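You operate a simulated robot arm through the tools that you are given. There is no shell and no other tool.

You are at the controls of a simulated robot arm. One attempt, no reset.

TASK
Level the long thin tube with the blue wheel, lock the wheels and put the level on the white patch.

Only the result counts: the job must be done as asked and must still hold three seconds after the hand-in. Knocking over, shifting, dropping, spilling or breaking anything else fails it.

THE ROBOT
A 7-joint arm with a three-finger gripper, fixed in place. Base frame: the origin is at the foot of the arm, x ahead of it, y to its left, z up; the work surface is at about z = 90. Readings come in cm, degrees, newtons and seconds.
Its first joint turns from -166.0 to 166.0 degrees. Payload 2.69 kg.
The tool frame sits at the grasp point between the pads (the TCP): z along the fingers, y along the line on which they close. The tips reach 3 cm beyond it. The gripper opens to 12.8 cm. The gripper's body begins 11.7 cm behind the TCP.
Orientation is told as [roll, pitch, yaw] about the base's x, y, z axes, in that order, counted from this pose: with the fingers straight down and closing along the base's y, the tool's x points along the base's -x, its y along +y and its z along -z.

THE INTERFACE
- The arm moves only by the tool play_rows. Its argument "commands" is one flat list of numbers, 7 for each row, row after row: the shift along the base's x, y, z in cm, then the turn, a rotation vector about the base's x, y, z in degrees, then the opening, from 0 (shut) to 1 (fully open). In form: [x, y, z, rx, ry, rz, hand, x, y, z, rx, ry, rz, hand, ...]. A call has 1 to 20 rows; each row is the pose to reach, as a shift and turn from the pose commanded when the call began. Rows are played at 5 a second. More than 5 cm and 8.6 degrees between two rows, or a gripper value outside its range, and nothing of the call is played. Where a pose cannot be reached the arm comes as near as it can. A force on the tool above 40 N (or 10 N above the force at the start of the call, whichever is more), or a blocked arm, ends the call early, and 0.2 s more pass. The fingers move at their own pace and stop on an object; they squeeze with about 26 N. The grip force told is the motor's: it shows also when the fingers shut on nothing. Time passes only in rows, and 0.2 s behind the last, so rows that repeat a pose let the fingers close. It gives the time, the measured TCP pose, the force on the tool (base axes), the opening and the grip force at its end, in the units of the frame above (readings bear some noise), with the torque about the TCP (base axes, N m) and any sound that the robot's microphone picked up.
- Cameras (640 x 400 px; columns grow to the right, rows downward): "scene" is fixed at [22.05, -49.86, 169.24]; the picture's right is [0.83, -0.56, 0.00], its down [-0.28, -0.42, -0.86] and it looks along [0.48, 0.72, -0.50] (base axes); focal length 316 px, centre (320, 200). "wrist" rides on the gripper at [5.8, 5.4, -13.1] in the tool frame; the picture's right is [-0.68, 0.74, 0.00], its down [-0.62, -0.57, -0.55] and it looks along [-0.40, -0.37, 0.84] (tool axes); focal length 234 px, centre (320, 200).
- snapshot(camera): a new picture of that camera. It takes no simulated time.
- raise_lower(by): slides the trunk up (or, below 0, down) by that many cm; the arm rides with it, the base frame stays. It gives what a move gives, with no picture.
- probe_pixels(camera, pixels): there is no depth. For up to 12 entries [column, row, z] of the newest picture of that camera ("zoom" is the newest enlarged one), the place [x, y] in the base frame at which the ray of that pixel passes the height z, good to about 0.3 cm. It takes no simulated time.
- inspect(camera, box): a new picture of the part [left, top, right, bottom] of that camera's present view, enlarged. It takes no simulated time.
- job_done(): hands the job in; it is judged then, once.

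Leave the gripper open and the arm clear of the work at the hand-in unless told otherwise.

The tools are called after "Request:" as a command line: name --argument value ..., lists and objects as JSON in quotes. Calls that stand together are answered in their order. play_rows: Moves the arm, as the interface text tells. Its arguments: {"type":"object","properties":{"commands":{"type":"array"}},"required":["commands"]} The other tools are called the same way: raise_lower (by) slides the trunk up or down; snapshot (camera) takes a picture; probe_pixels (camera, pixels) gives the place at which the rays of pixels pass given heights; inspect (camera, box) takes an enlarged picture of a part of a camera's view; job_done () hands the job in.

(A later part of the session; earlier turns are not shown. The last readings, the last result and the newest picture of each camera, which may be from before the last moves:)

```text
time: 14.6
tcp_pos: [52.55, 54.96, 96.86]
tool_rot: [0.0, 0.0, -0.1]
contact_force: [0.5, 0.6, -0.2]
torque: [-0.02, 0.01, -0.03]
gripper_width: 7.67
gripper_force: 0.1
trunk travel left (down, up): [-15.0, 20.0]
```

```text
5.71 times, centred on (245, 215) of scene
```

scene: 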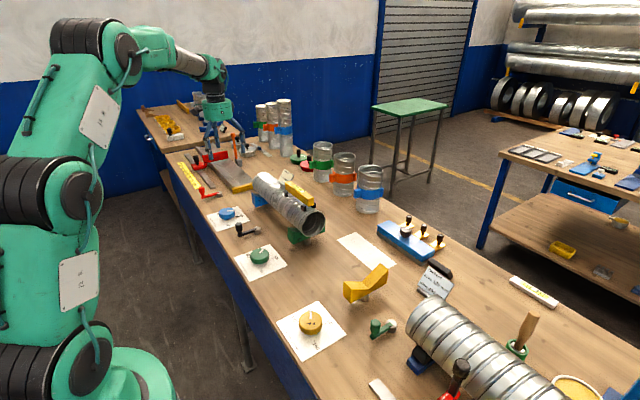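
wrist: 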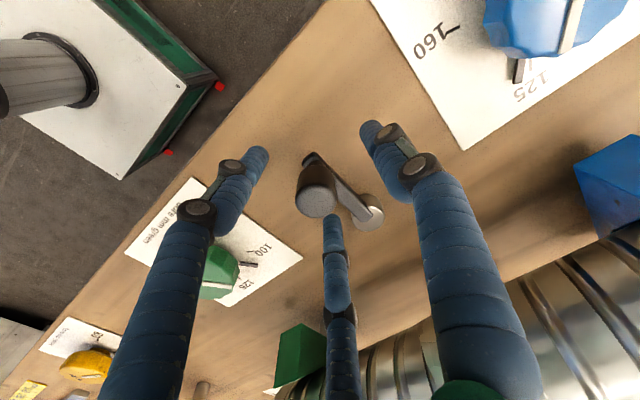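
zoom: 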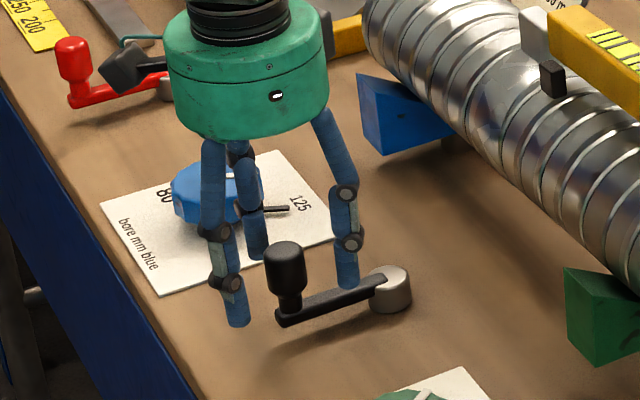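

The handle is centred between the fingers at (317,201). I'll close on it.

Request:
play_rows --commands '[0, 0, 0, 0, 0, 0, 0, 0, 0, 0, 0, 0, 0, 0, 0, 0, 0, 0, 0, 0, 0, 0, 0, 0, 0, 0, 0, 0]'

Request:
snapshot --camera "wrist"

Request:
inspect --camera "scene" --box '[200, 180, 290, 250]'

```text
time: 15.6
tcp_pos: [52.68, 54.95, 96.91]
tool_rot: [0.0, 0.0, 0.0]
contact_force: [29.4, -18.0, -2.8]
torque: [-0.62, -0.85, 0.15]
gripper_width: 3.02
gripper_force: 26.0
trunk travel left (down, up): [-15.0, 20.0]
```

```text
taken
```

wrist: 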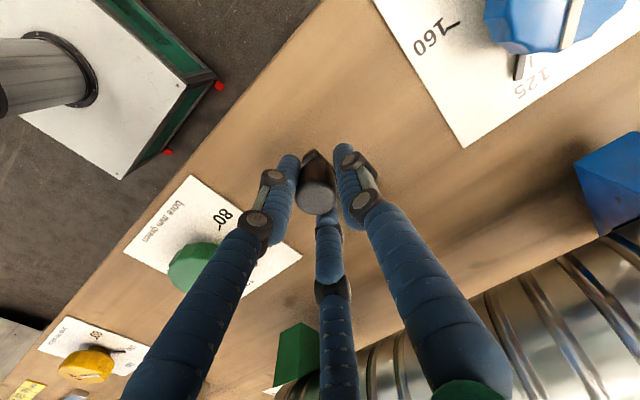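

```text
5.71 times, centred on (245, 215) of scene
```

zoom: 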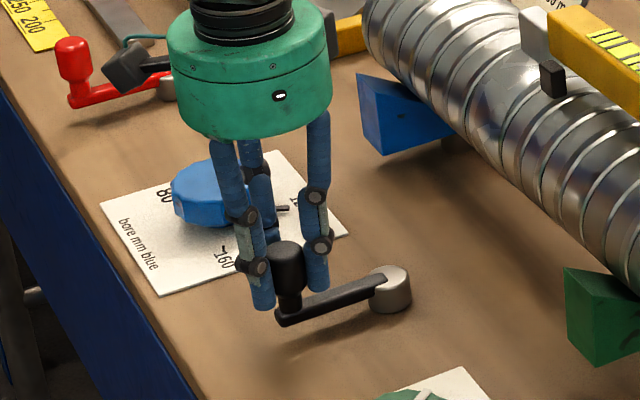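

The side load is [29, −18] N, so the handle's centre lies toward +x, −y of the TCP. I'll shift by (+0.35, −0.25) cm to centre the grip.

Request:
play_rows --commands '[0.2, -0.13, 0, 0, 0, 0, 0, 0.35, -0.25, 0, 0, 0, 0, 0, 0.35, -0.25, 0, 0, 0, 0, 0]'

Request:
snapshot --camera "wrist"

```text
time: 16.4
tcp_pos: [52.81, 54.78, 97.02]
tool_rot: [0.0, -0.1, 0.0]
contact_force: [-5.4, 1.5, -2.1]
torque: [0.54, 0.23, 0.04]
gripper_width: 2.99
gripper_force: 26.0
trunk travel left (down, up): [-15.0, 20.0]
```

```text
taken
```

wrist: 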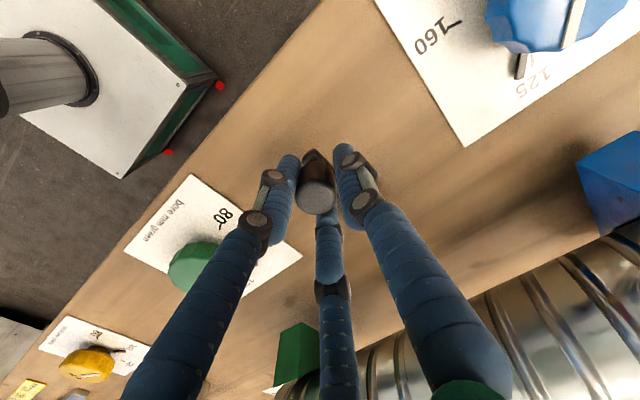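

The load is nearly balanced now. I'll gently try turning the lever 10° counter-clockwise (handle toward −y) about its pivot and watch the force.

Request:
play_rows --commands '[0.01, -0.38, 0, 0, 0, 3, 0, 0.04, -0.76, 0, 0, 0, 6, 0, 0.11, -1.27, 0, 0, 0, 10, 0]'

Request:
inspect --camera "scene" --box '[200, 180, 290, 250]'

```text
time: 17.2
tcp_pos: [52.72, 53.47, 97.01]
tool_rot: [-0.1, 0.1, 10.0]
contact_force: [-23.3, -5.9, 3.8]
torque: [-0.04, 0.78, -0.16]
gripper_width: 2.99
gripper_force: 25.5
trunk travel left (down, up): [-15.0, 20.0]
```

```text
5.71 times, centred on (245, 215) of scene
```

zoom: 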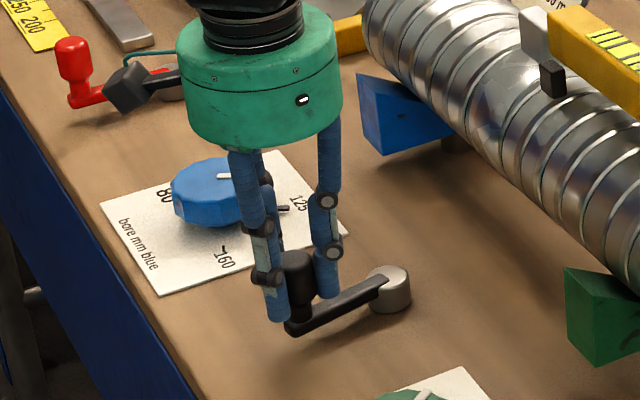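

The lever moves easily counter-clockwise (only 6 N tangentially). The −23 N in x says my arc is slightly too far in +x. I'll correct that and continue another 15°.

Request:
play_rows --commands '[-0.26, -0.1, 0, 0, 0, 0, 0, -0.17, -0.71, 0, 0, 0, 5, 0, -0.02, -1.33, 0, 0, 0, 10, 0, 0.17, -1.94, 0, 0, 0, 15, 0]'

Request:
inspect --camera "scene" --box '[200, 180, 290, 250]'

```text
time: 18.2
tcp_pos: [53.33, 51.56, 96.95]
tool_rot: [0.1, -0.2, 25.2]
contact_force: [4.8, 3.3, -13.5]
torque: [0.32, -0.03, 0.05]
gripper_width: 2.95
gripper_force: 25.8
trunk travel left (down, up): [-15.0, 20.0]
```

```text
5.71 times, centred on (245, 215) of scene
```

zoom: 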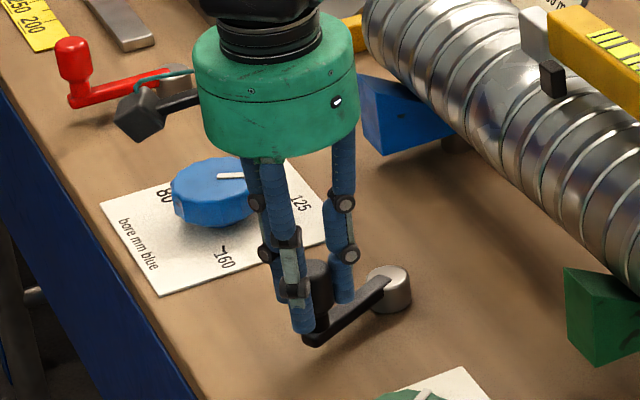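

It follows smoothly. I'll continue another 20° along the arc.

Request:
play_rows --commands '[0.23, -0.53, 0, 0, 0, 4.5, 0, 0.52, -1.09, 0, 0, 0, 9.5, 0, 0.87, -1.63, 0, 0, 0, 14.5, 0, 1.26, -2.14, 0, 0, 0, 19.5, 0]'

Request:
inspect --camera "scene" --box '[200, 180, 290, 250]'

```text
time: 19.2
tcp_pos: [54.53, 49.48, 96.82]
tool_rot: [0.0, 0.0, 44.6]
contact_force: [13.6, 16.6, -13.3]
torque: [0.63, -0.14, 0.23]
gripper_width: 2.93
gripper_force: 26.9
trunk travel left (down, up): [-15.0, 20.0]
```

```text
5.71 times, centred on (245, 215) of scene
```

zoom: 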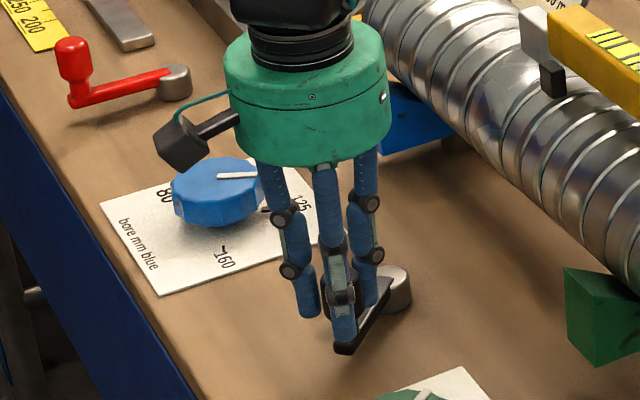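

The lever keeps turning freely; the load points inward, so I'll reduce the radius a little and continue another 20°.

Request:
play_rows --commands '[0.13, 0.2, 0, 0, 0, 0, 0, 0.55, -0.25, 0, 0, 0, 5, 0, 1.01, -0.67, 0, 0, 0, 10, 0, 1.51, -1.05, 0, 0, 0, 15, 0, 2.04, -1.38, 0, 0, 0, 20, 0]'

Request:
inspect --camera "scene" --box '[200, 180, 290, 250]'

```text
time: 20.4
tcp_pos: [56.38, 48.05, 96.86]
tool_rot: [0.0, 0.0, 64.6]
contact_force: [-7.4, 10.9, -2.4]
torque: [0.75, 0.72, -0.08]
gripper_width: 2.74
gripper_force: 44.6
trunk travel left (down, up): [-15.0, 20.0]
```

```text
5.71 times, centred on (245, 215) of scene
```

zoom: 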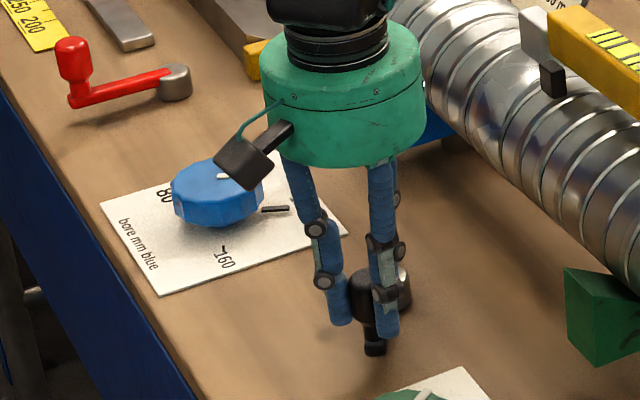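

About 12 N of resistance against the motion now. I'll go on carefully another 10°.

Request:
play_rows --commands '[0.27, -0.15, 0, 0, 0, 2.5, 0, 0.55, -0.29, 0, 0, 0, 5, 0, 0.83, -0.42, 0, 0, 0, 7.5, 0, 1.12, -0.53, 0, 0, 0, 10, 0]'

Request:
inspect --camera "scene" --box '[200, 180, 290, 250]'

```text
time: 20.9
tcp_pos: [56.45, 48.13, 97.0]
tool_rot: [0.2, 0.1, 67.6]
contact_force: [-13.0, 7.6, 1.5]
torque: [1.02, 0.84, 0.12]
gripper_width: 2.69
gripper_force: 44.9
trunk travel left (down, up): [-15.0, 20.0]
stopped in row 2: the force on the tool passed its limit at 45 N (the readings are from after the stop); the commanded pose is now the measured one
```

```text
5.71 times, centred on (245, 215) of scene
```

zoom: 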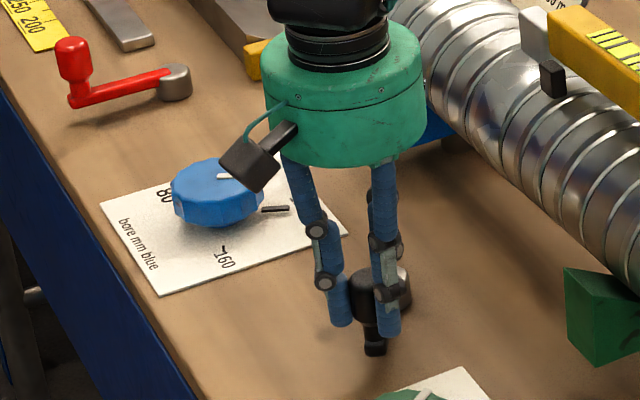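

The lever came to an end stop after roughly 60° of turn. I'll release it, rise, move over the blue wheel with the tool turned to about −28°, and look.

Request:
play_rows --commands '[0, 0, 0, 0, 0, 0, 0.7, 0, 0, 0, 0, 0, 0, 0.7, 0, 0, 4, 0, 0, -8, 0.7, 0, 0, 8, 0, 0, -16, 0.7, 0, 0, 12, 0, 0, -24, 1, -0.5, 4, 12, 0, 0, -32, 1, -1, 8, 12, 0, 0, -40, 1, -1.5, 12, 12, 0, 0, -48, 1, -2, 16, 12, 0, 0, -56, 1, -2.5, 20, 12, 0, 0, -64, 1, -2.95, 23.8, 12, 0, 0, -72, 1, -2.95, 23.8, 12, 0, 0, -80, 1, -2.95, 23.8, 12, 0, 0, -88, 1, -2.95, 23.8, 12, 0, 0, -96, 1, -2.95, 23.8, 12, 0, 0, -96, 1]'

Request:
snapshot --camera "wrist"

Request:
inspect --camera "scene" --box '[190, 150, 330, 250]'

```text
time: 24.1
tcp_pos: [53.62, 71.89, 108.97]
tool_rot: [0.1, 0.0, -28.5]
contact_force: [0.1, 1.0, -0.2]
torque: [-0.01, -0.05, -0.02]
gripper_width: 12.79
gripper_force: 0.1
trunk travel left (down, up): [-15.0, 20.0]
```

```text
taken
```

wrist: 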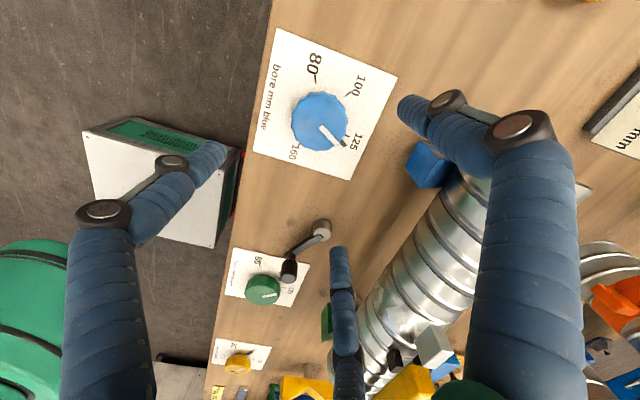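

```text
4.00 times, centred on (260, 200) of scene
```

zoom: 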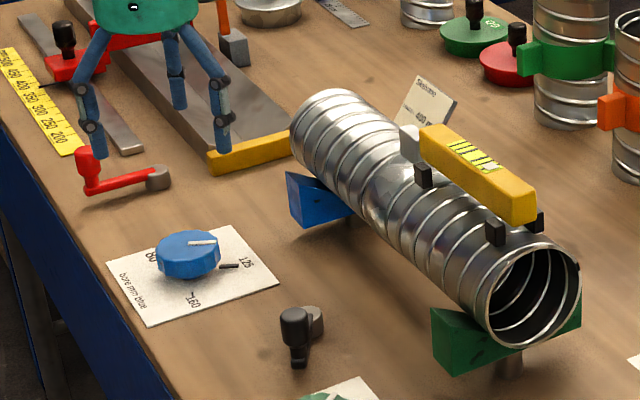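

The lever now points to about 240°. I'll descend over the wheel (14 cm, x +0.2) and grip it again.

Request:
play_rows --commands '[0.2, 0, -4, 0, 0, 0, 1, 0.2, 0, -8, 0, 0, 0, 1, 0.2, 0, -12, 0, 0, 0, 1, 0.2, 0, -14, 0, 0, 0, 1, 0.2, 0, -14, 0, 0, 0, 1, 0.2, 0, -14, 0, 0, 0, 0, 0.2, 0, -14, 0, 0, 0, 0, 0.2, 0, -14, 0, 0, 0, 0, 0.2, 0, -14, 0, 0, 0, 0]'

Request:
play_rows --commands '[0, 0, 0, 0, 0, 3, 0, 0, 0, 0, 0, 0, 6, 0]'

Request:
inspect --camera "scene" --box '[207, 198, 257, 233]'

```text
time: 26.1
tcp_pos: [53.66, 71.84, 94.89]
tool_rot: [0.2, 0.1, -28.4]
contact_force: [-27.1, 4.1, 1.0]
torque: [0.15, 1.07, 0.09]
gripper_width: 6.79
gripper_force: 45.6
trunk travel left (down, up): [-15.0, 20.0]
```

```text
time: 26.7
tcp_pos: [53.57, 71.82, 94.86]
tool_rot: [0.1, 0.0, -22.3]
contact_force: [-31.6, 7.0, -1.7]
torque: [0.24, 0.99, -0.22]
gripper_width: 6.78
gripper_force: 44.7
trunk travel left (down, up): [-15.0, 20.0]
```

```text
11.43 times, centred on (232, 216) of scene
```

zoom: 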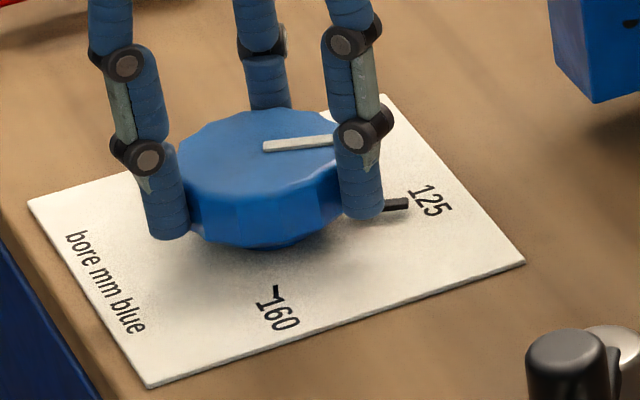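

The wheel now turns: the pointer moved with little torque (0.2 N·m). So the lever's present position is unlocked, and its starting position was locked. I'll correct x by −0.2 and turn 16° further counter-clockwise, then read the bubble.

Request:
play_rows --commands '[-0.2, 0, 0, 0, 0, 0, 0, -0.2, 0, 0, 0, 0, 4, 0, -0.2, 0, 0, 0, 0, 8, 0, -0.2, 0, 0, 0, 0, 12, 0, -0.2, 0, 0, 0, 0, 16, 0, -0.2, 0, 0, 0, 0, 16, 0]'

Request:
inspect --camera "scene" --box '[280, 175, 330, 210]'

Request:
inspect --camera "scene" --box '[190, 150, 330, 250]'

Request:
snapshot --camera "wrist"

```text
time: 28.1
tcp_pos: [53.67, 71.95, 94.99]
tool_rot: [0.2, 0.0, -6.3]
contact_force: [1.0, 7.7, -2.1]
torque: [0.09, -0.12, -0.1]
gripper_width: 6.78
gripper_force: 44.6
trunk travel left (down, up): [-15.0, 20.0]
```

```text
11.43 times, centred on (305, 192) of scene
```

zoom: 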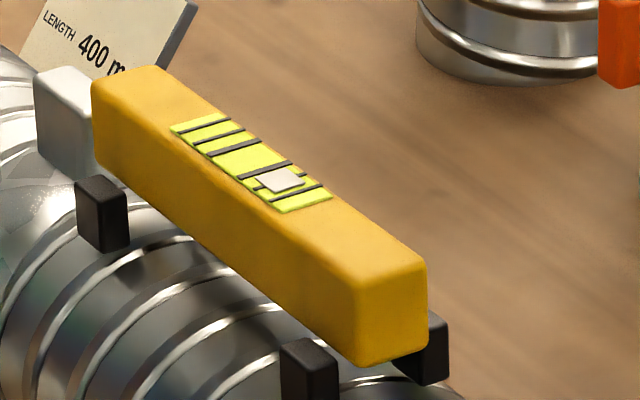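

```text
4.00 times, centred on (260, 200) of scene
```

zoom: 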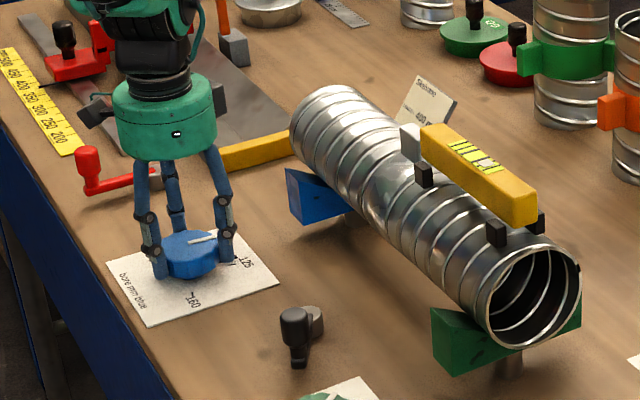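

```text
taken
```

wrist: 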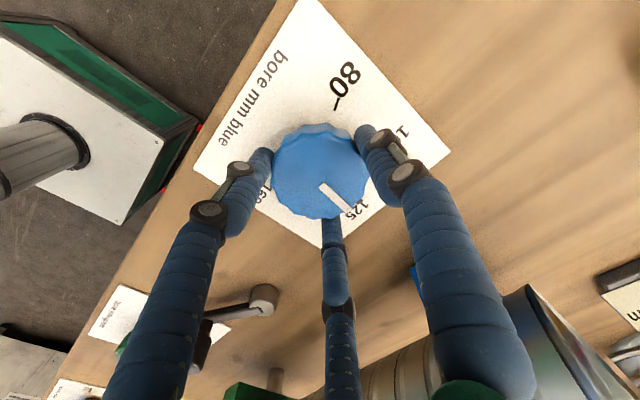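

The bubble has moved from the end toward the middle, so the direction is right. I'll turn a further 25° and read again.

Request:
play_rows --commands '[0, 0, 0, 0, 0, 5, 0, 0, 0, 0, 0, 0, 10, 0, 0, 0, 0, 0, 0, 15, 0, 0, 0, 0, 0, 0, 20, 0, 0, 0, 0, 0, 0, 25, 0, 0, 0, 0, 0, 0, 25, 0]'

Request:
inspect --camera "scene" --box '[280, 175, 330, 210]'

Request:
inspect --camera "scene" --box '[190, 150, 330, 250]'

Request:
snapshot --camera "wrist"

```text
time: 29.5
tcp_pos: [53.66, 72.08, 94.93]
tool_rot: [0.1, 0.0, 18.6]
contact_force: [-2.7, 17.7, 5.5]
torque: [0.44, 0.27, -0.13]
gripper_width: 6.7
gripper_force: 45.1
trunk travel left (down, up): [-15.0, 20.0]
```

```text
11.43 times, centred on (305, 192) of scene
```

zoom: 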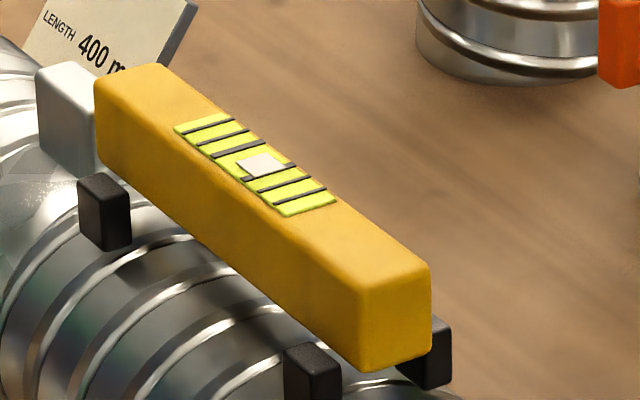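

```text
4.00 times, centred on (260, 200) of scene
```

zoom: 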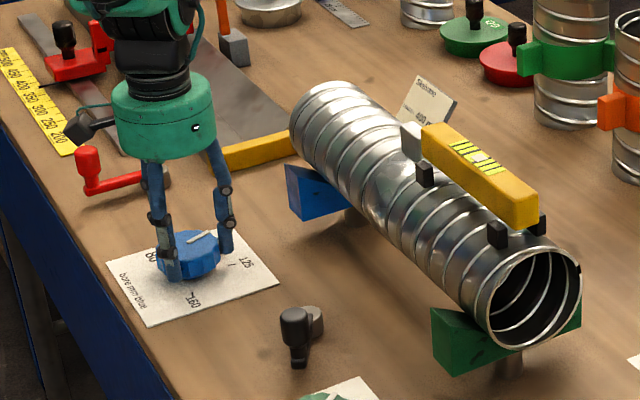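

```text
taken
```

wrist: 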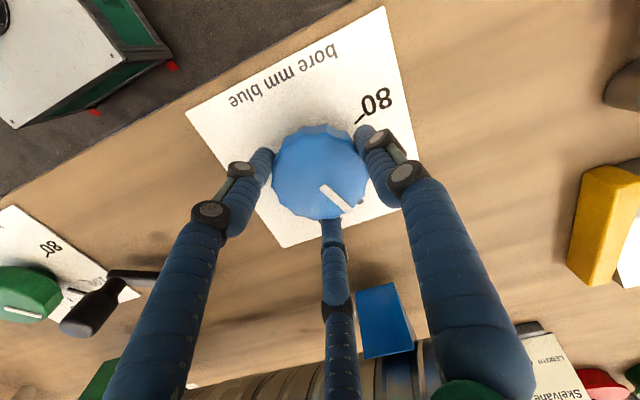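

The bubble is close to the middle: it needs roughly 8° more. I'll turn 7° and zoom tightly on the vial.

Request:
play_rows --commands '[0, 0.1, 0, 0, 0, 2, 0, 0, 0.1, 0, 0, 0, 4, 0, 0, 0.1, 0, 0, 0, 6, 0, 0, 0.1, 0, 0, 0, 7, 0, 0, 0.1, 0, 0, 0, 7, 0]'

Request:
inspect --camera "scene" --box '[291, 181, 311, 195]'

Request:
inspect --camera "scene" --box '[280, 175, 330, 210]'

```text
time: 30.7
tcp_pos: [53.59, 71.99, 94.83]
tool_rot: [0.2, -0.1, 25.5]
contact_force: [1.1, 10.3, 9.4]
torque: [0.19, 0.12, -0.22]
gripper_width: 6.67
gripper_force: 44.5
trunk travel left (down, up): [-15.0, 20.0]
```

```text
16.00 times, centred on (301, 188) of scene
```

zoom: 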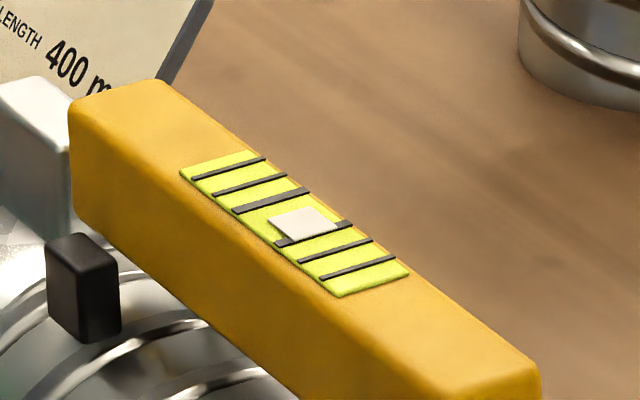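

```text
11.43 times, centred on (305, 192) of scene
```

zoom: 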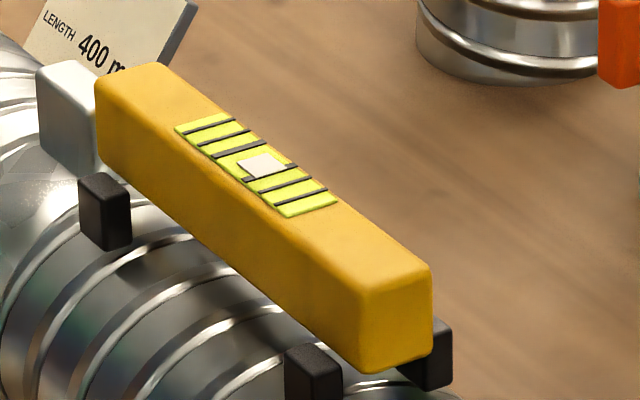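

The bubble moved only slightly. I'll check whether the wheel actually turned with the hand and let a moment pass.

Request:
play_rows --commands '[0, 0, 0, 0, 0, 0, 0, 0, 0, 0, 0, 0, 0, 0]'

Request:
inspect --camera "scene" --box '[207, 198, 257, 233]'

Request:
inspect --camera "scene" --box '[291, 181, 311, 195]'

Request:
snapshot --camera "wrist"

```text
time: 31.3
tcp_pos: [53.61, 72.02, 94.91]
tool_rot: [0.2, 0.0, 25.6]
contact_force: [1.6, 11.5, 8.5]
torque: [0.19, 0.07, -0.16]
gripper_width: 6.69
gripper_force: 45.3
trunk travel left (down, up): [-15.0, 20.0]
```

```text
11.43 times, centred on (232, 216) of scene
```

zoom: 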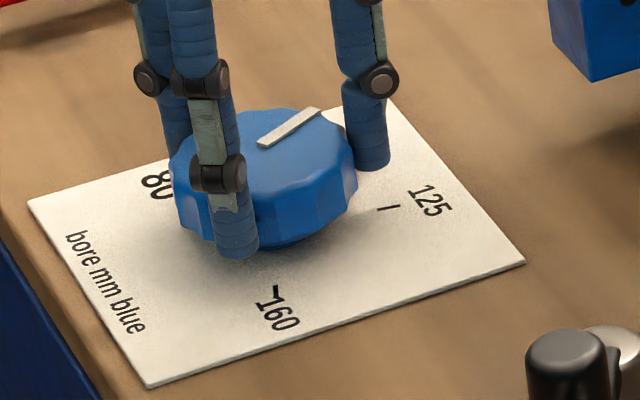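

```text
16.00 times, centred on (301, 188) of scene
```

zoom: 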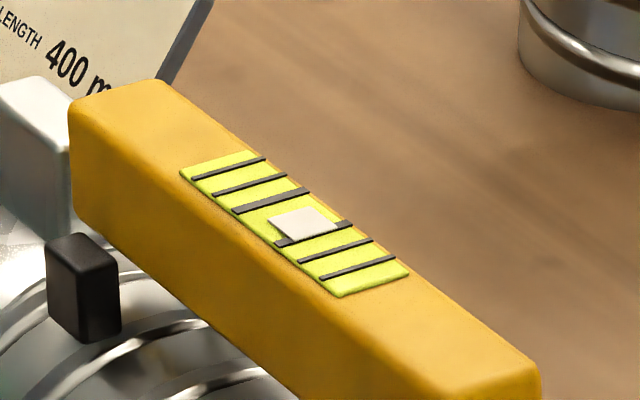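

```text
taken
```

wrist: 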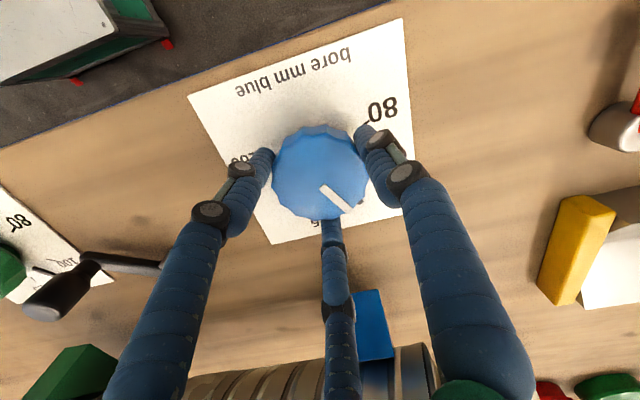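

The wheel did turn with the hand (stripe fixed relative to the fingers). The bubble still sits about a quarter of the line spacing toward −y. I'll turn 5° more and look again.

Request:
play_rows --commands '[0, 0.1, 0, 0, 0, 2.5, 0, 0, 0.1, 0, 0, 0, 5, 0, 0, 0.1, 0, 0, 0, 5, 0, 0, 0.1, 0, 0, 0, 5, 0]'

Request:
inspect --camera "scene" --box '[207, 198, 257, 233]'

Request:
inspect --camera "scene" --box '[291, 181, 311, 195]'

```text
time: 32.3
tcp_pos: [53.51, 71.95, 94.87]
tool_rot: [0.0, 0.1, 30.6]
contact_force: [-2.4, 0.7, 11.3]
torque: [-0.17, 0.33, 0.02]
gripper_width: 6.66
gripper_force: 45.1
trunk travel left (down, up): [-15.0, 20.0]
```

```text
11.43 times, centred on (232, 216) of scene
```

zoom: 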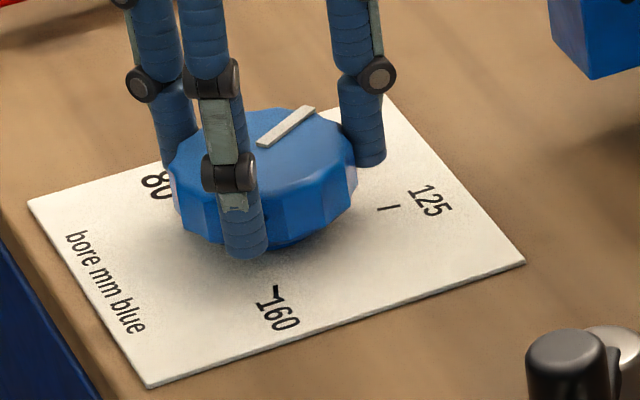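

```text
16.00 times, centred on (301, 188) of scene
```

zoom: 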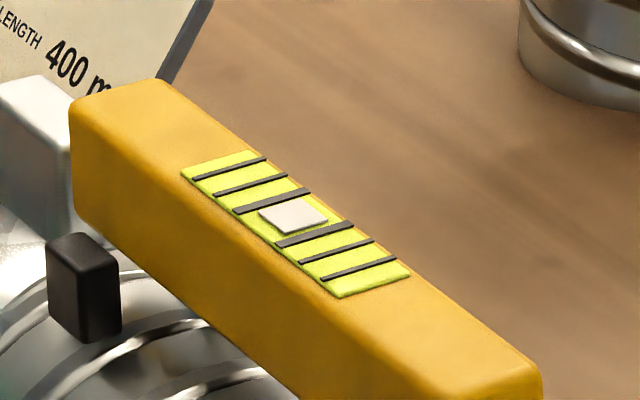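

The bubble is now between the two thick lines, practically centred. I'll hold for a second to see whether it keeps drifting.

Request:
play_rows --commands '[0, 0, 0, 0, 0, 0, 0, 0, 0, 0, 0, 0, 0, 0, 0, 0, 0, 0, 0, 0, 0, 0, 0, 0, 0, 0, 0, 0]'

Request:
inspect --camera "scene" --box '[291, 181, 311, 195]'

Request:
inspect --camera "scene" --box '[297, 184, 309, 192]'

Request:
inspect --camera "wrist" --box '[220, 90, 420, 240]'

```text
time: 33.3
tcp_pos: [53.55, 71.99, 94.84]
tool_rot: [0.1, 0.0, 30.6]
contact_force: [-5.1, -3.4, 10.4]
torque: [-0.13, 0.27, -0.08]
gripper_width: 6.67
gripper_force: 45.2
trunk travel left (down, up): [-15.0, 20.0]
```

```text
16.00 times, centred on (301, 188) of scene
```

zoom: 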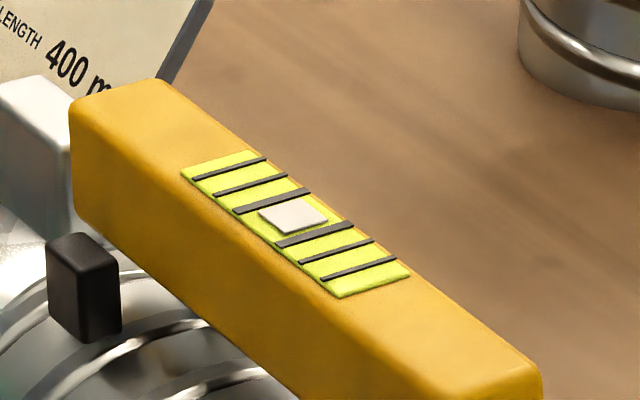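

```text
16.00 times, centred on (303, 188) of scene
```

zoom: 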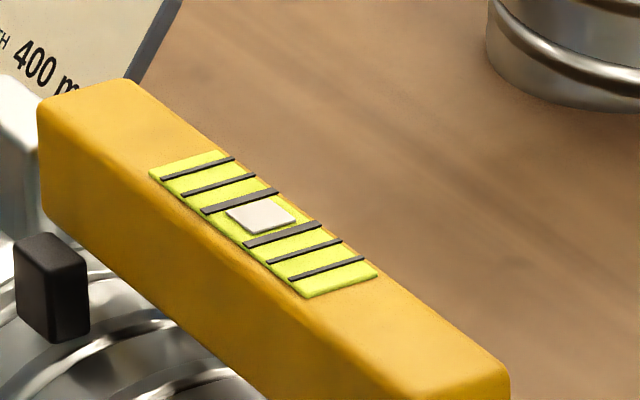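

```text
2.67 times, centred on (320, 165) of wrist
```

zoom: 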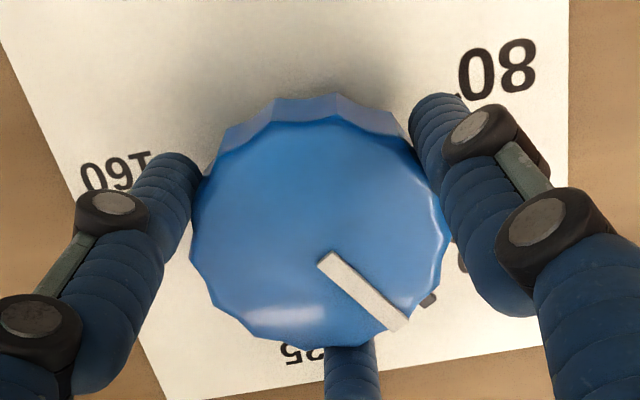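

The bubble is steady. I'll release the wheel, rise straight up, and then view the level from directly above with the wrist camera to verify.

Request:
play_rows --commands '[0, 0, 0, 0, 0, 0, 1, 0, 0, 0, 0, 0, 0, 1, 0, 0, 0, 0, 0, 0, 1, 0, 0, 4, 0, 0, 0, 1, 0, 0, 8, 0, 0, -5, 1, 0, 0, 12, 0, 0, -10, 1, 0, 0, 16, 0, 0, -15, 1, 0, 0, 20, 0, 0, -20, 1, 0, 0, 24, 0, 0, -25, 1, 0, 0, 28, 0, 0, -30.6, 1]'

Request:
inspect --camera "scene" --box '[291, 181, 311, 195]'

Request:
play_rows --commands '[2.5, -3, 0.3, 0, 0, 0, 1, 5, -6, 0.6, 0, 0, 0, 1, 7.5, -9, 0.9, 0, 0, 0, 1, 10, -12, 1.2, 0, 0, 0, 1, 12.5, -15, 1.5, 0, 0, 0, 1, 15, -18, 1.8, 0, 0, 0, 1, 17.5, -21, 2, 0, 0, 0, 1, 20, -24, 2, 0, 0, 0, 1, 22.5, -27, 2, 0, 0, 0, 1, 25, -30, 2, 0, 0, 0, 1, 27, -31, 2, 0, 0, 0, 1, 27, -31, 2, 0, 0, 0, 1]'

Request:
snapshot --camera "wrist"

Request:
snapshot --camera "scene"

```text
time: 35.5
tcp_pos: [53.52, 71.96, 122.95]
tool_rot: [0.0, 0.1, -0.2]
contact_force: [-0.8, 0.4, -0.7]
torque: [0.0, 0.03, -0.01]
gripper_width: 12.8
gripper_force: 0.0
trunk travel left (down, up): [-15.0, 20.0]
```

```text
16.00 times, centred on (301, 188) of scene
```

zoom: 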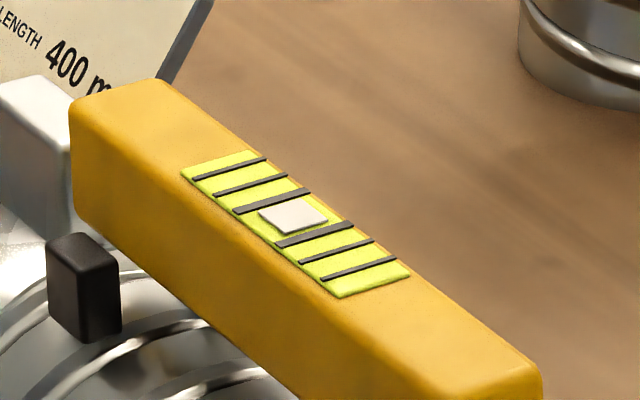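

```text
time: 38.1
tcp_pos: [80.71, 41.11, 124.79]
tool_rot: [0.0, 0.2, 0.1]
contact_force: [0.1, -0.3, -0.6]
torque: [0.02, 0.06, 0.01]
gripper_width: 12.78
gripper_force: 0.0
trunk travel left (down, up): [-15.0, 20.0]
```

```text
taken
```

wrist: 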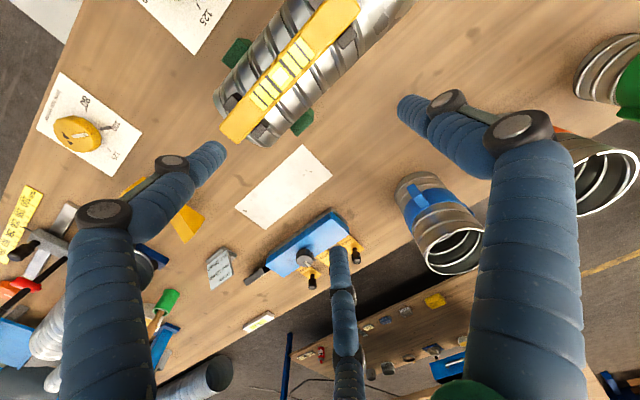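

```text
taken
```

scene: 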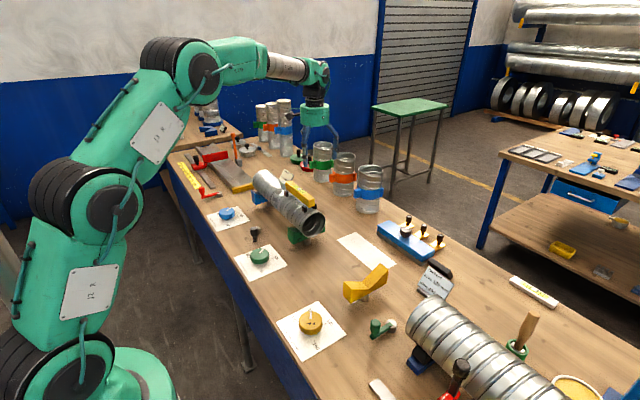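

I'm now almost directly over the level; the vial is near (283,75). I'll zoom in on it.

Request:
inspect --camera "wrist" --box '[265, 60, 305, 90]'

Request:
inspect --camera "wrist" --box '[200, 0, 380, 150]'

Request:
inspect --camera "wrist" --box '[220, 130, 370, 290]'

```text
13.33 times, centred on (285, 75) of wrist
```

zoom: 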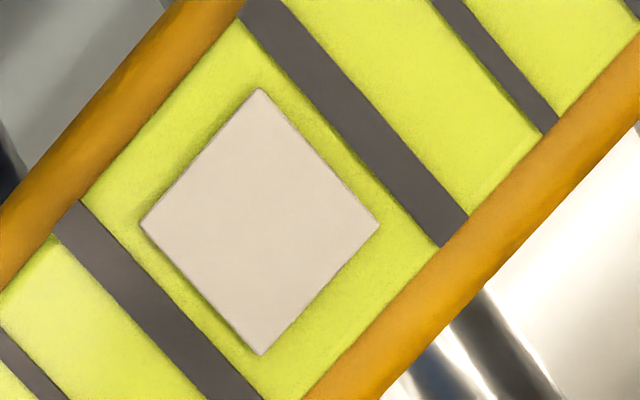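

```text
2.67 times, centred on (290, 75) of wrist
```

zoom: 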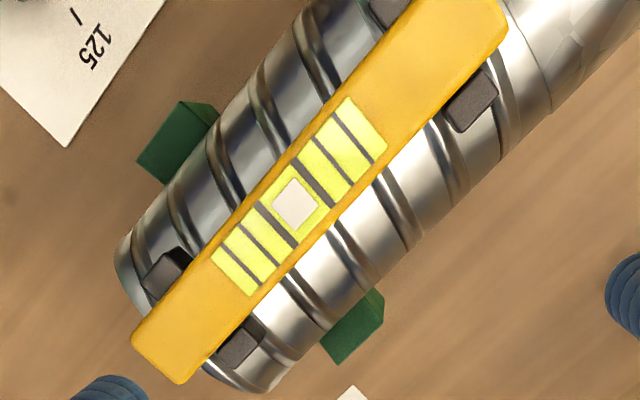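

```text
2.50 times, centred on (295, 210) of wrist
```

zoom: 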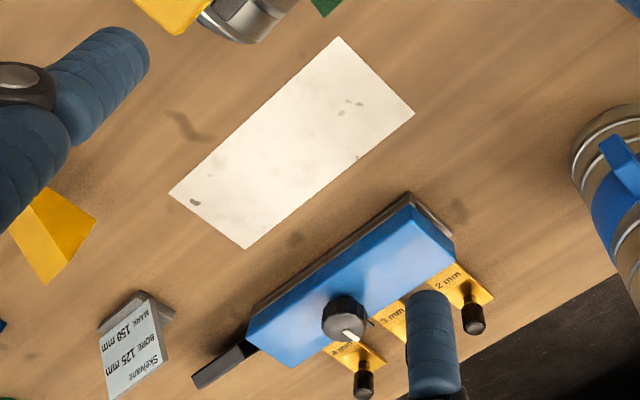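

From directly above, the gaps between the bubble and the two thick lines are about equal (≈27 vs ≈30 px at 13×), so the tube is level. Next I'll return to the black lever at about (56.4, 48.1) to turn it clockwise back to its locked position. I'll travel at z=125 with yaw going to +60°.

Request:
play_rows --commands '[-3, 0.9, 0, 0, 0, 7.5, 1, -6, 1.8, 0, 0, 0, 15, 1, -9, 2.7, 0, 0, 0, 22.5, 1, -12, 3.6, 0, 0, 0, 30, 1, -15, 4.5, 0, 0, 0, 37.5, 1, -18, 5.4, 0, 0, 0, 45, 1, -21, 6.2, 0, 0, 0, 52.5, 0.6, -24.1, 7, 0, 0, 0, 60, 0.6, -24.1, 7, -4, 0, 0, 60, 0.6, -24.1, 7, -8, 0, 0, 60, 0.6, -24.1, 7, -12, 0, 0, 60, 0.6, -24.1, 7, -16, 0, 0, 60, 0.6, -24.1, 7, -19, 0, 0, 60, 0.6, -24.1, 7, -19, 0, 0, 60, 0.6]'

Request:
snapshot --camera "wrist"

Request:
inspect --camera "scene" --box '[200, 180, 300, 255]'

```text
time: 41.1
tcp_pos: [56.46, 48.02, 105.93]
tool_rot: [0.2, 0.0, 60.0]
contact_force: [0.3, -0.5, 0.5]
torque: [-0.05, 0.07, 0.01]
gripper_width: 7.68
gripper_force: 0.0
trunk travel left (down, up): [-15.0, 20.0]
```

```text
taken
```

wrist: 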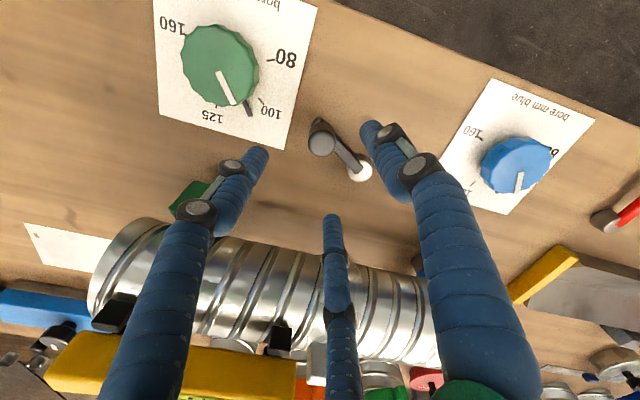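

```text
5.33 times, centred on (250, 218) of scene
```

zoom: 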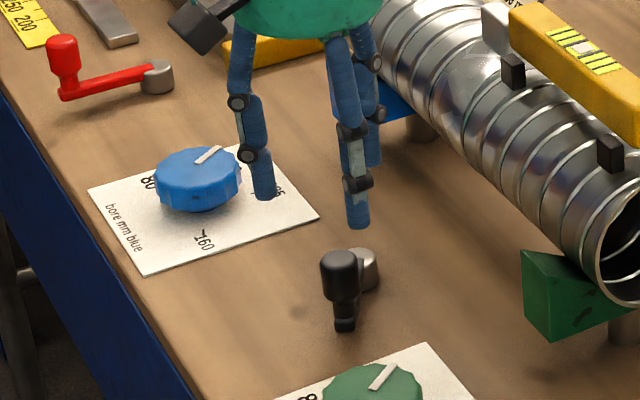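

The handle top shows at (322,143); straight below the TCP would be (319,148). I'll probe it for the exact offset.

Request:
inspect --camera "wrist" --box '[295, 105, 385, 190]'

Request:
probe_pixels --camera "wrist" --pixels '[[322, 143, 98], [320, 148, 98], [360, 174, 92.2]]'

```text
4.71 times, centred on (340, 148) of wrist
```

zoom: 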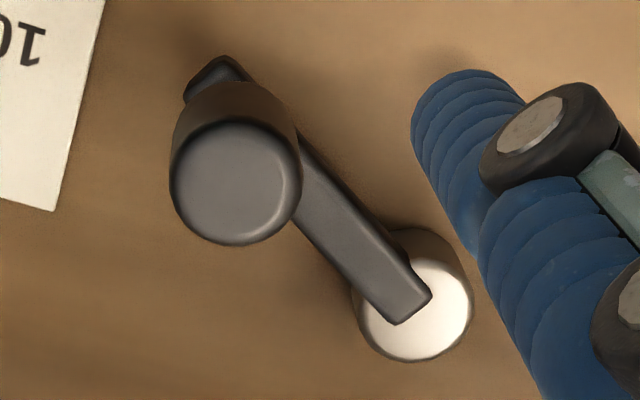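

```text
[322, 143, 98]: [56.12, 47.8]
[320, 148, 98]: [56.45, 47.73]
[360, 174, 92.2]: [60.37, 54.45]
```

The handle centre is about (−0.2, +0.05) from the TCP axis. I'll correct, descend 9 cm and close on the handle.

Request:
play_rows --commands '[-0.15, 0.05, -3, 0, 0, 0, 0.6, -0.15, 0.05, -6, 0, 0, 0, 0.6, -0.15, 0.05, -9, 0, 0, 0, 0.6, -0.15, 0.05, -9, 0, 0, 0, 0.6, -0.15, 0.05, -9, 0, 0, 0, 0.35, -0.15, 0.05, -9, 0, 0, 0, 0, -0.15, 0.05, -9, 0, 0, 0, 0, -0.15, 0.05, -9, 0, 0, 0, 0]'

Request:
snapshot --camera "wrist"

Request:
inspect --camera "scene" --box '[200, 180, 300, 255]'

```text
time: 42.9
tcp_pos: [56.37, 48.17, 97.0]
tool_rot: [0.1, 0.0, 60.0]
contact_force: [5.2, 8.6, -3.6]
torque: [0.32, -0.37, -0.27]
gripper_width: 2.73
gripper_force: 44.9
trunk travel left (down, up): [-15.0, 20.0]
```

```text
taken
```

wrist: 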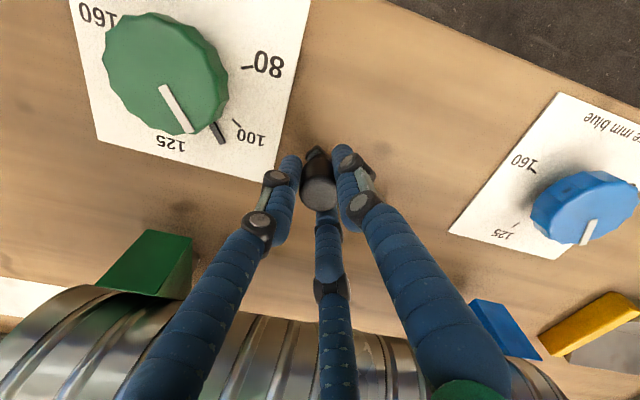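

```text
5.33 times, centred on (250, 218) of scene
```

zoom: 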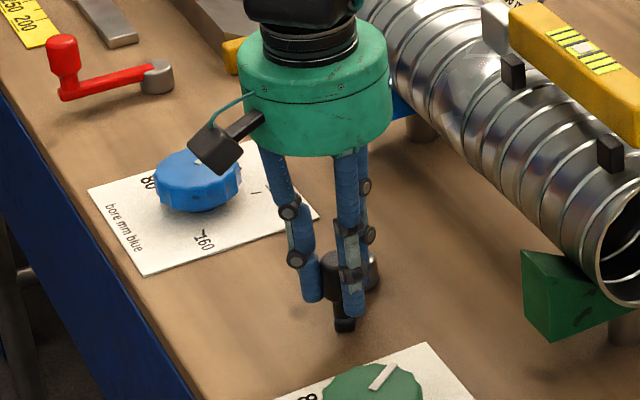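

The grip is well centred. From the forces I fitted the lever's circle: centre (60.0, 54.3), radius 7.1, from ≈177° (start) to ≈238° (now). I'll turn it clockwise along that arc to about 191° first.

Request:
play_rows --commands '[-0.51, 0.47, 0, 0, 0, -5.5, 0, -1.08, 0.94, 0, 0, 0, -11.5, 0, -1.59, 1.47, 0, 0, 0, -17.5, 0, -2.05, 2.06, 0, 0, 0, -23.5, 0, -2.44, 2.69, 0, 0, 0, -29.5, 0, -2.77, 3.35, 0, 0, 0, -35.5, 0, -3.02, 4.05, 0, 0, 0, -41.5, 0, -3.2, 4.77, 0, 0, 0, -47.5, 0]'

Request:
inspect --camera "scene" --box '[200, 180, 300, 255]'

```text
time: 44.7
tcp_pos: [52.93, 52.73, 96.93]
tool_rot: [0.1, 0.2, 12.4]
contact_force: [-22.3, -10.8, 7.8]
torque: [-0.36, 0.9, -0.34]
gripper_width: 2.71
gripper_force: 45.0
trunk travel left (down, up): [-15.0, 20.0]
```

```text
5.33 times, centred on (250, 218) of scene
```

zoom: 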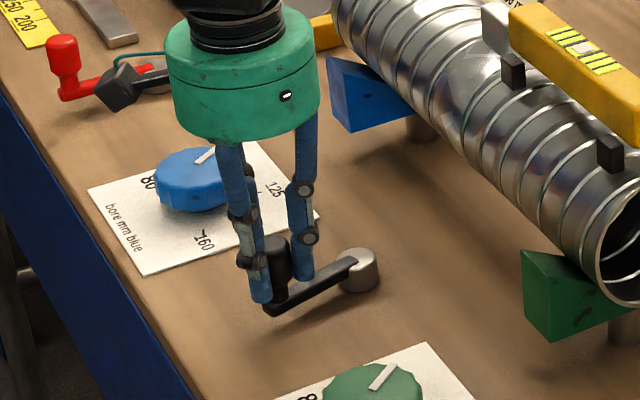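

It's following, with a radial error of about −0.25 cm in x, which I'll correct. I'll continue slowly clockwise toward the starting position.

Request:
play_rows --commands '[-0.25, 0.1, 0, 0, 0, 0, 0, -0.3, 0.4, 0, 0, 0, -3, 0, -0.32, 0.75, 0, 0, 0, -6, 0, -0.33, 1.1, 0, 0, 0, -9, 0, -0.33, 1.45, 0, 0, 0, -12, 0]'

Request:
inspect --camera "scene" --box '[200, 180, 300, 255]'

```text
time: 45.9
tcp_pos: [52.69, 54.32, 96.9]
tool_rot: [0.2, -0.1, 0.5]
contact_force: [-11.5, -3.8, 3.2]
torque: [-0.09, 0.35, -0.28]
gripper_width: 2.72
gripper_force: 45.5
trunk travel left (down, up): [-15.0, 20.0]
```

```text
5.33 times, centred on (250, 218) of scene
```

zoom: 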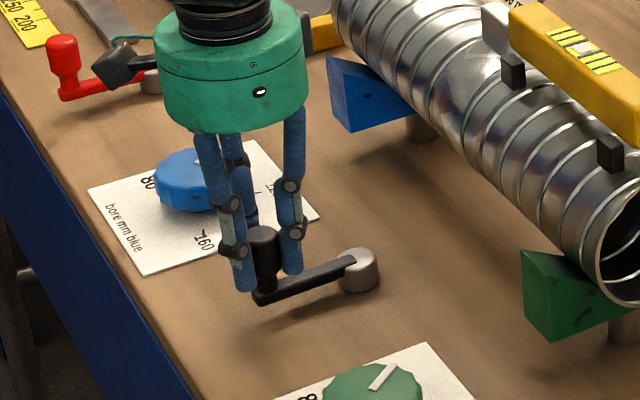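

No stop yet; the start pose had the handle at y≈54.75. I'll go on in small steps to find the clockwise end.

Request:
play_rows --commands '[-0.05, 0.2, 0, 0, 0, -1.5, 0, -0.05, 0.4, 0, 0, 0, -3, 0, -0.05, 0.6, 0, 0, 0, -5, 0]'

Request:
inspect --camera "scene" --box '[200, 180, 300, 255]'

```text
time: 46.7
tcp_pos: [52.83, 54.65, 96.98]
tool_rot: [0.1, 0.2, -4.6]
contact_force: [-2.3, -34.0, 8.1]
torque: [-1.18, -0.03, 0.02]
gripper_width: 2.69
gripper_force: 45.3
trunk travel left (down, up): [-15.0, 20.0]
```

```text
5.33 times, centred on (250, 218) of scene
```

zoom: 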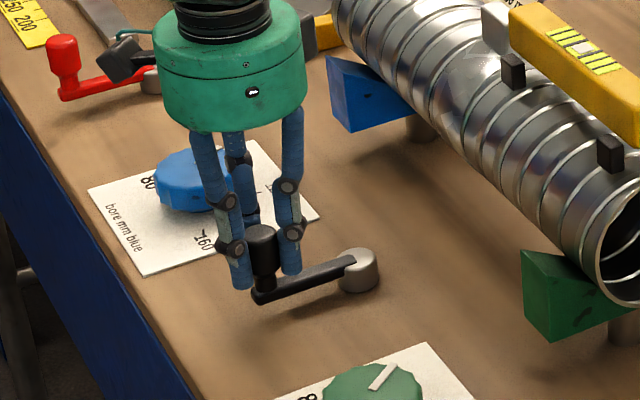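

A 34 N reaction along −y means the lever is against its clockwise end stop, at the same place it started. I'll unload slightly, open the hand, rise 12 cm and compare the lever with the original picture.

Request:
play_rows --commands '[0, -0.3, 0, 0, 0, 0, 0, 0, -0.3, 0, 0, 0, 0, 0.6, 0, -0.3, 0, 0, 0, 0, 0.6, 0, -0.3, 0, 0, 0, 0, 0.6, 0, -0.3, 4, 0, 0, 1, 0.6, 0, -0.3, 8, 0, 0, 2, 0.6, 0, -0.3, 12, 0, 0, 4.5, 0.6, -2, 1.7, 14, 0, 0, 4.5, 0.6, -4, 3.7, 16, 0, 0, 4.5, 0.6, -5, 6.7, 18, 0, 0, 4.5, 0.6, -5, 10.7, 18, 0, 0, 4.5, 0.6, -5, 10.7, 18, 0, 0, 4.5, 0.6]'

Request:
inspect --camera "scene" --box '[225, 215, 275, 245]'

Request:
inspect --camera "scene" --box '[291, 181, 311, 195]'

Request:
snapshot --camera "wrist"

```text
time: 49.3
tcp_pos: [48.0, 65.6, 114.81]
tool_rot: [0.0, 0.2, 0.1]
contact_force: [0.3, 1.0, -0.6]
torque: [-0.09, 0.02, 0.01]
gripper_width: 7.68
gripper_force: 0.0
trunk travel left (down, up): [-15.0, 20.0]
```

```text
12.80 times, centred on (250, 230) of scene
```

zoom: 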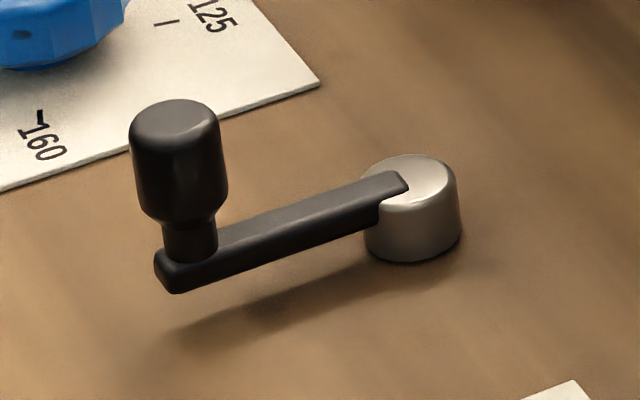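

```text
16.00 times, centred on (301, 188) of scene
```

zoom: 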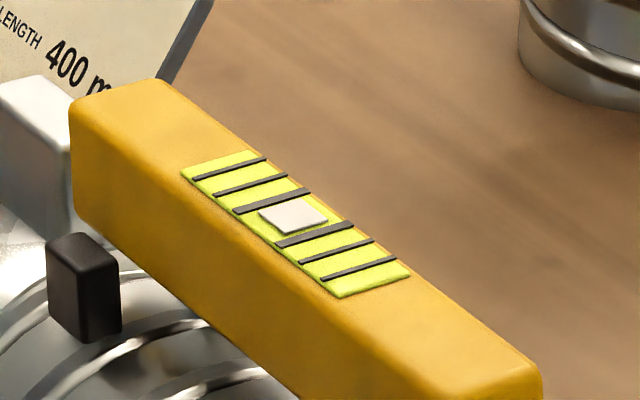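

```text
taken
```

wrist: 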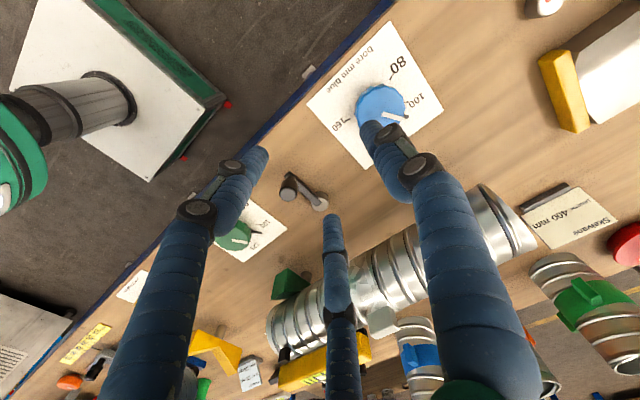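

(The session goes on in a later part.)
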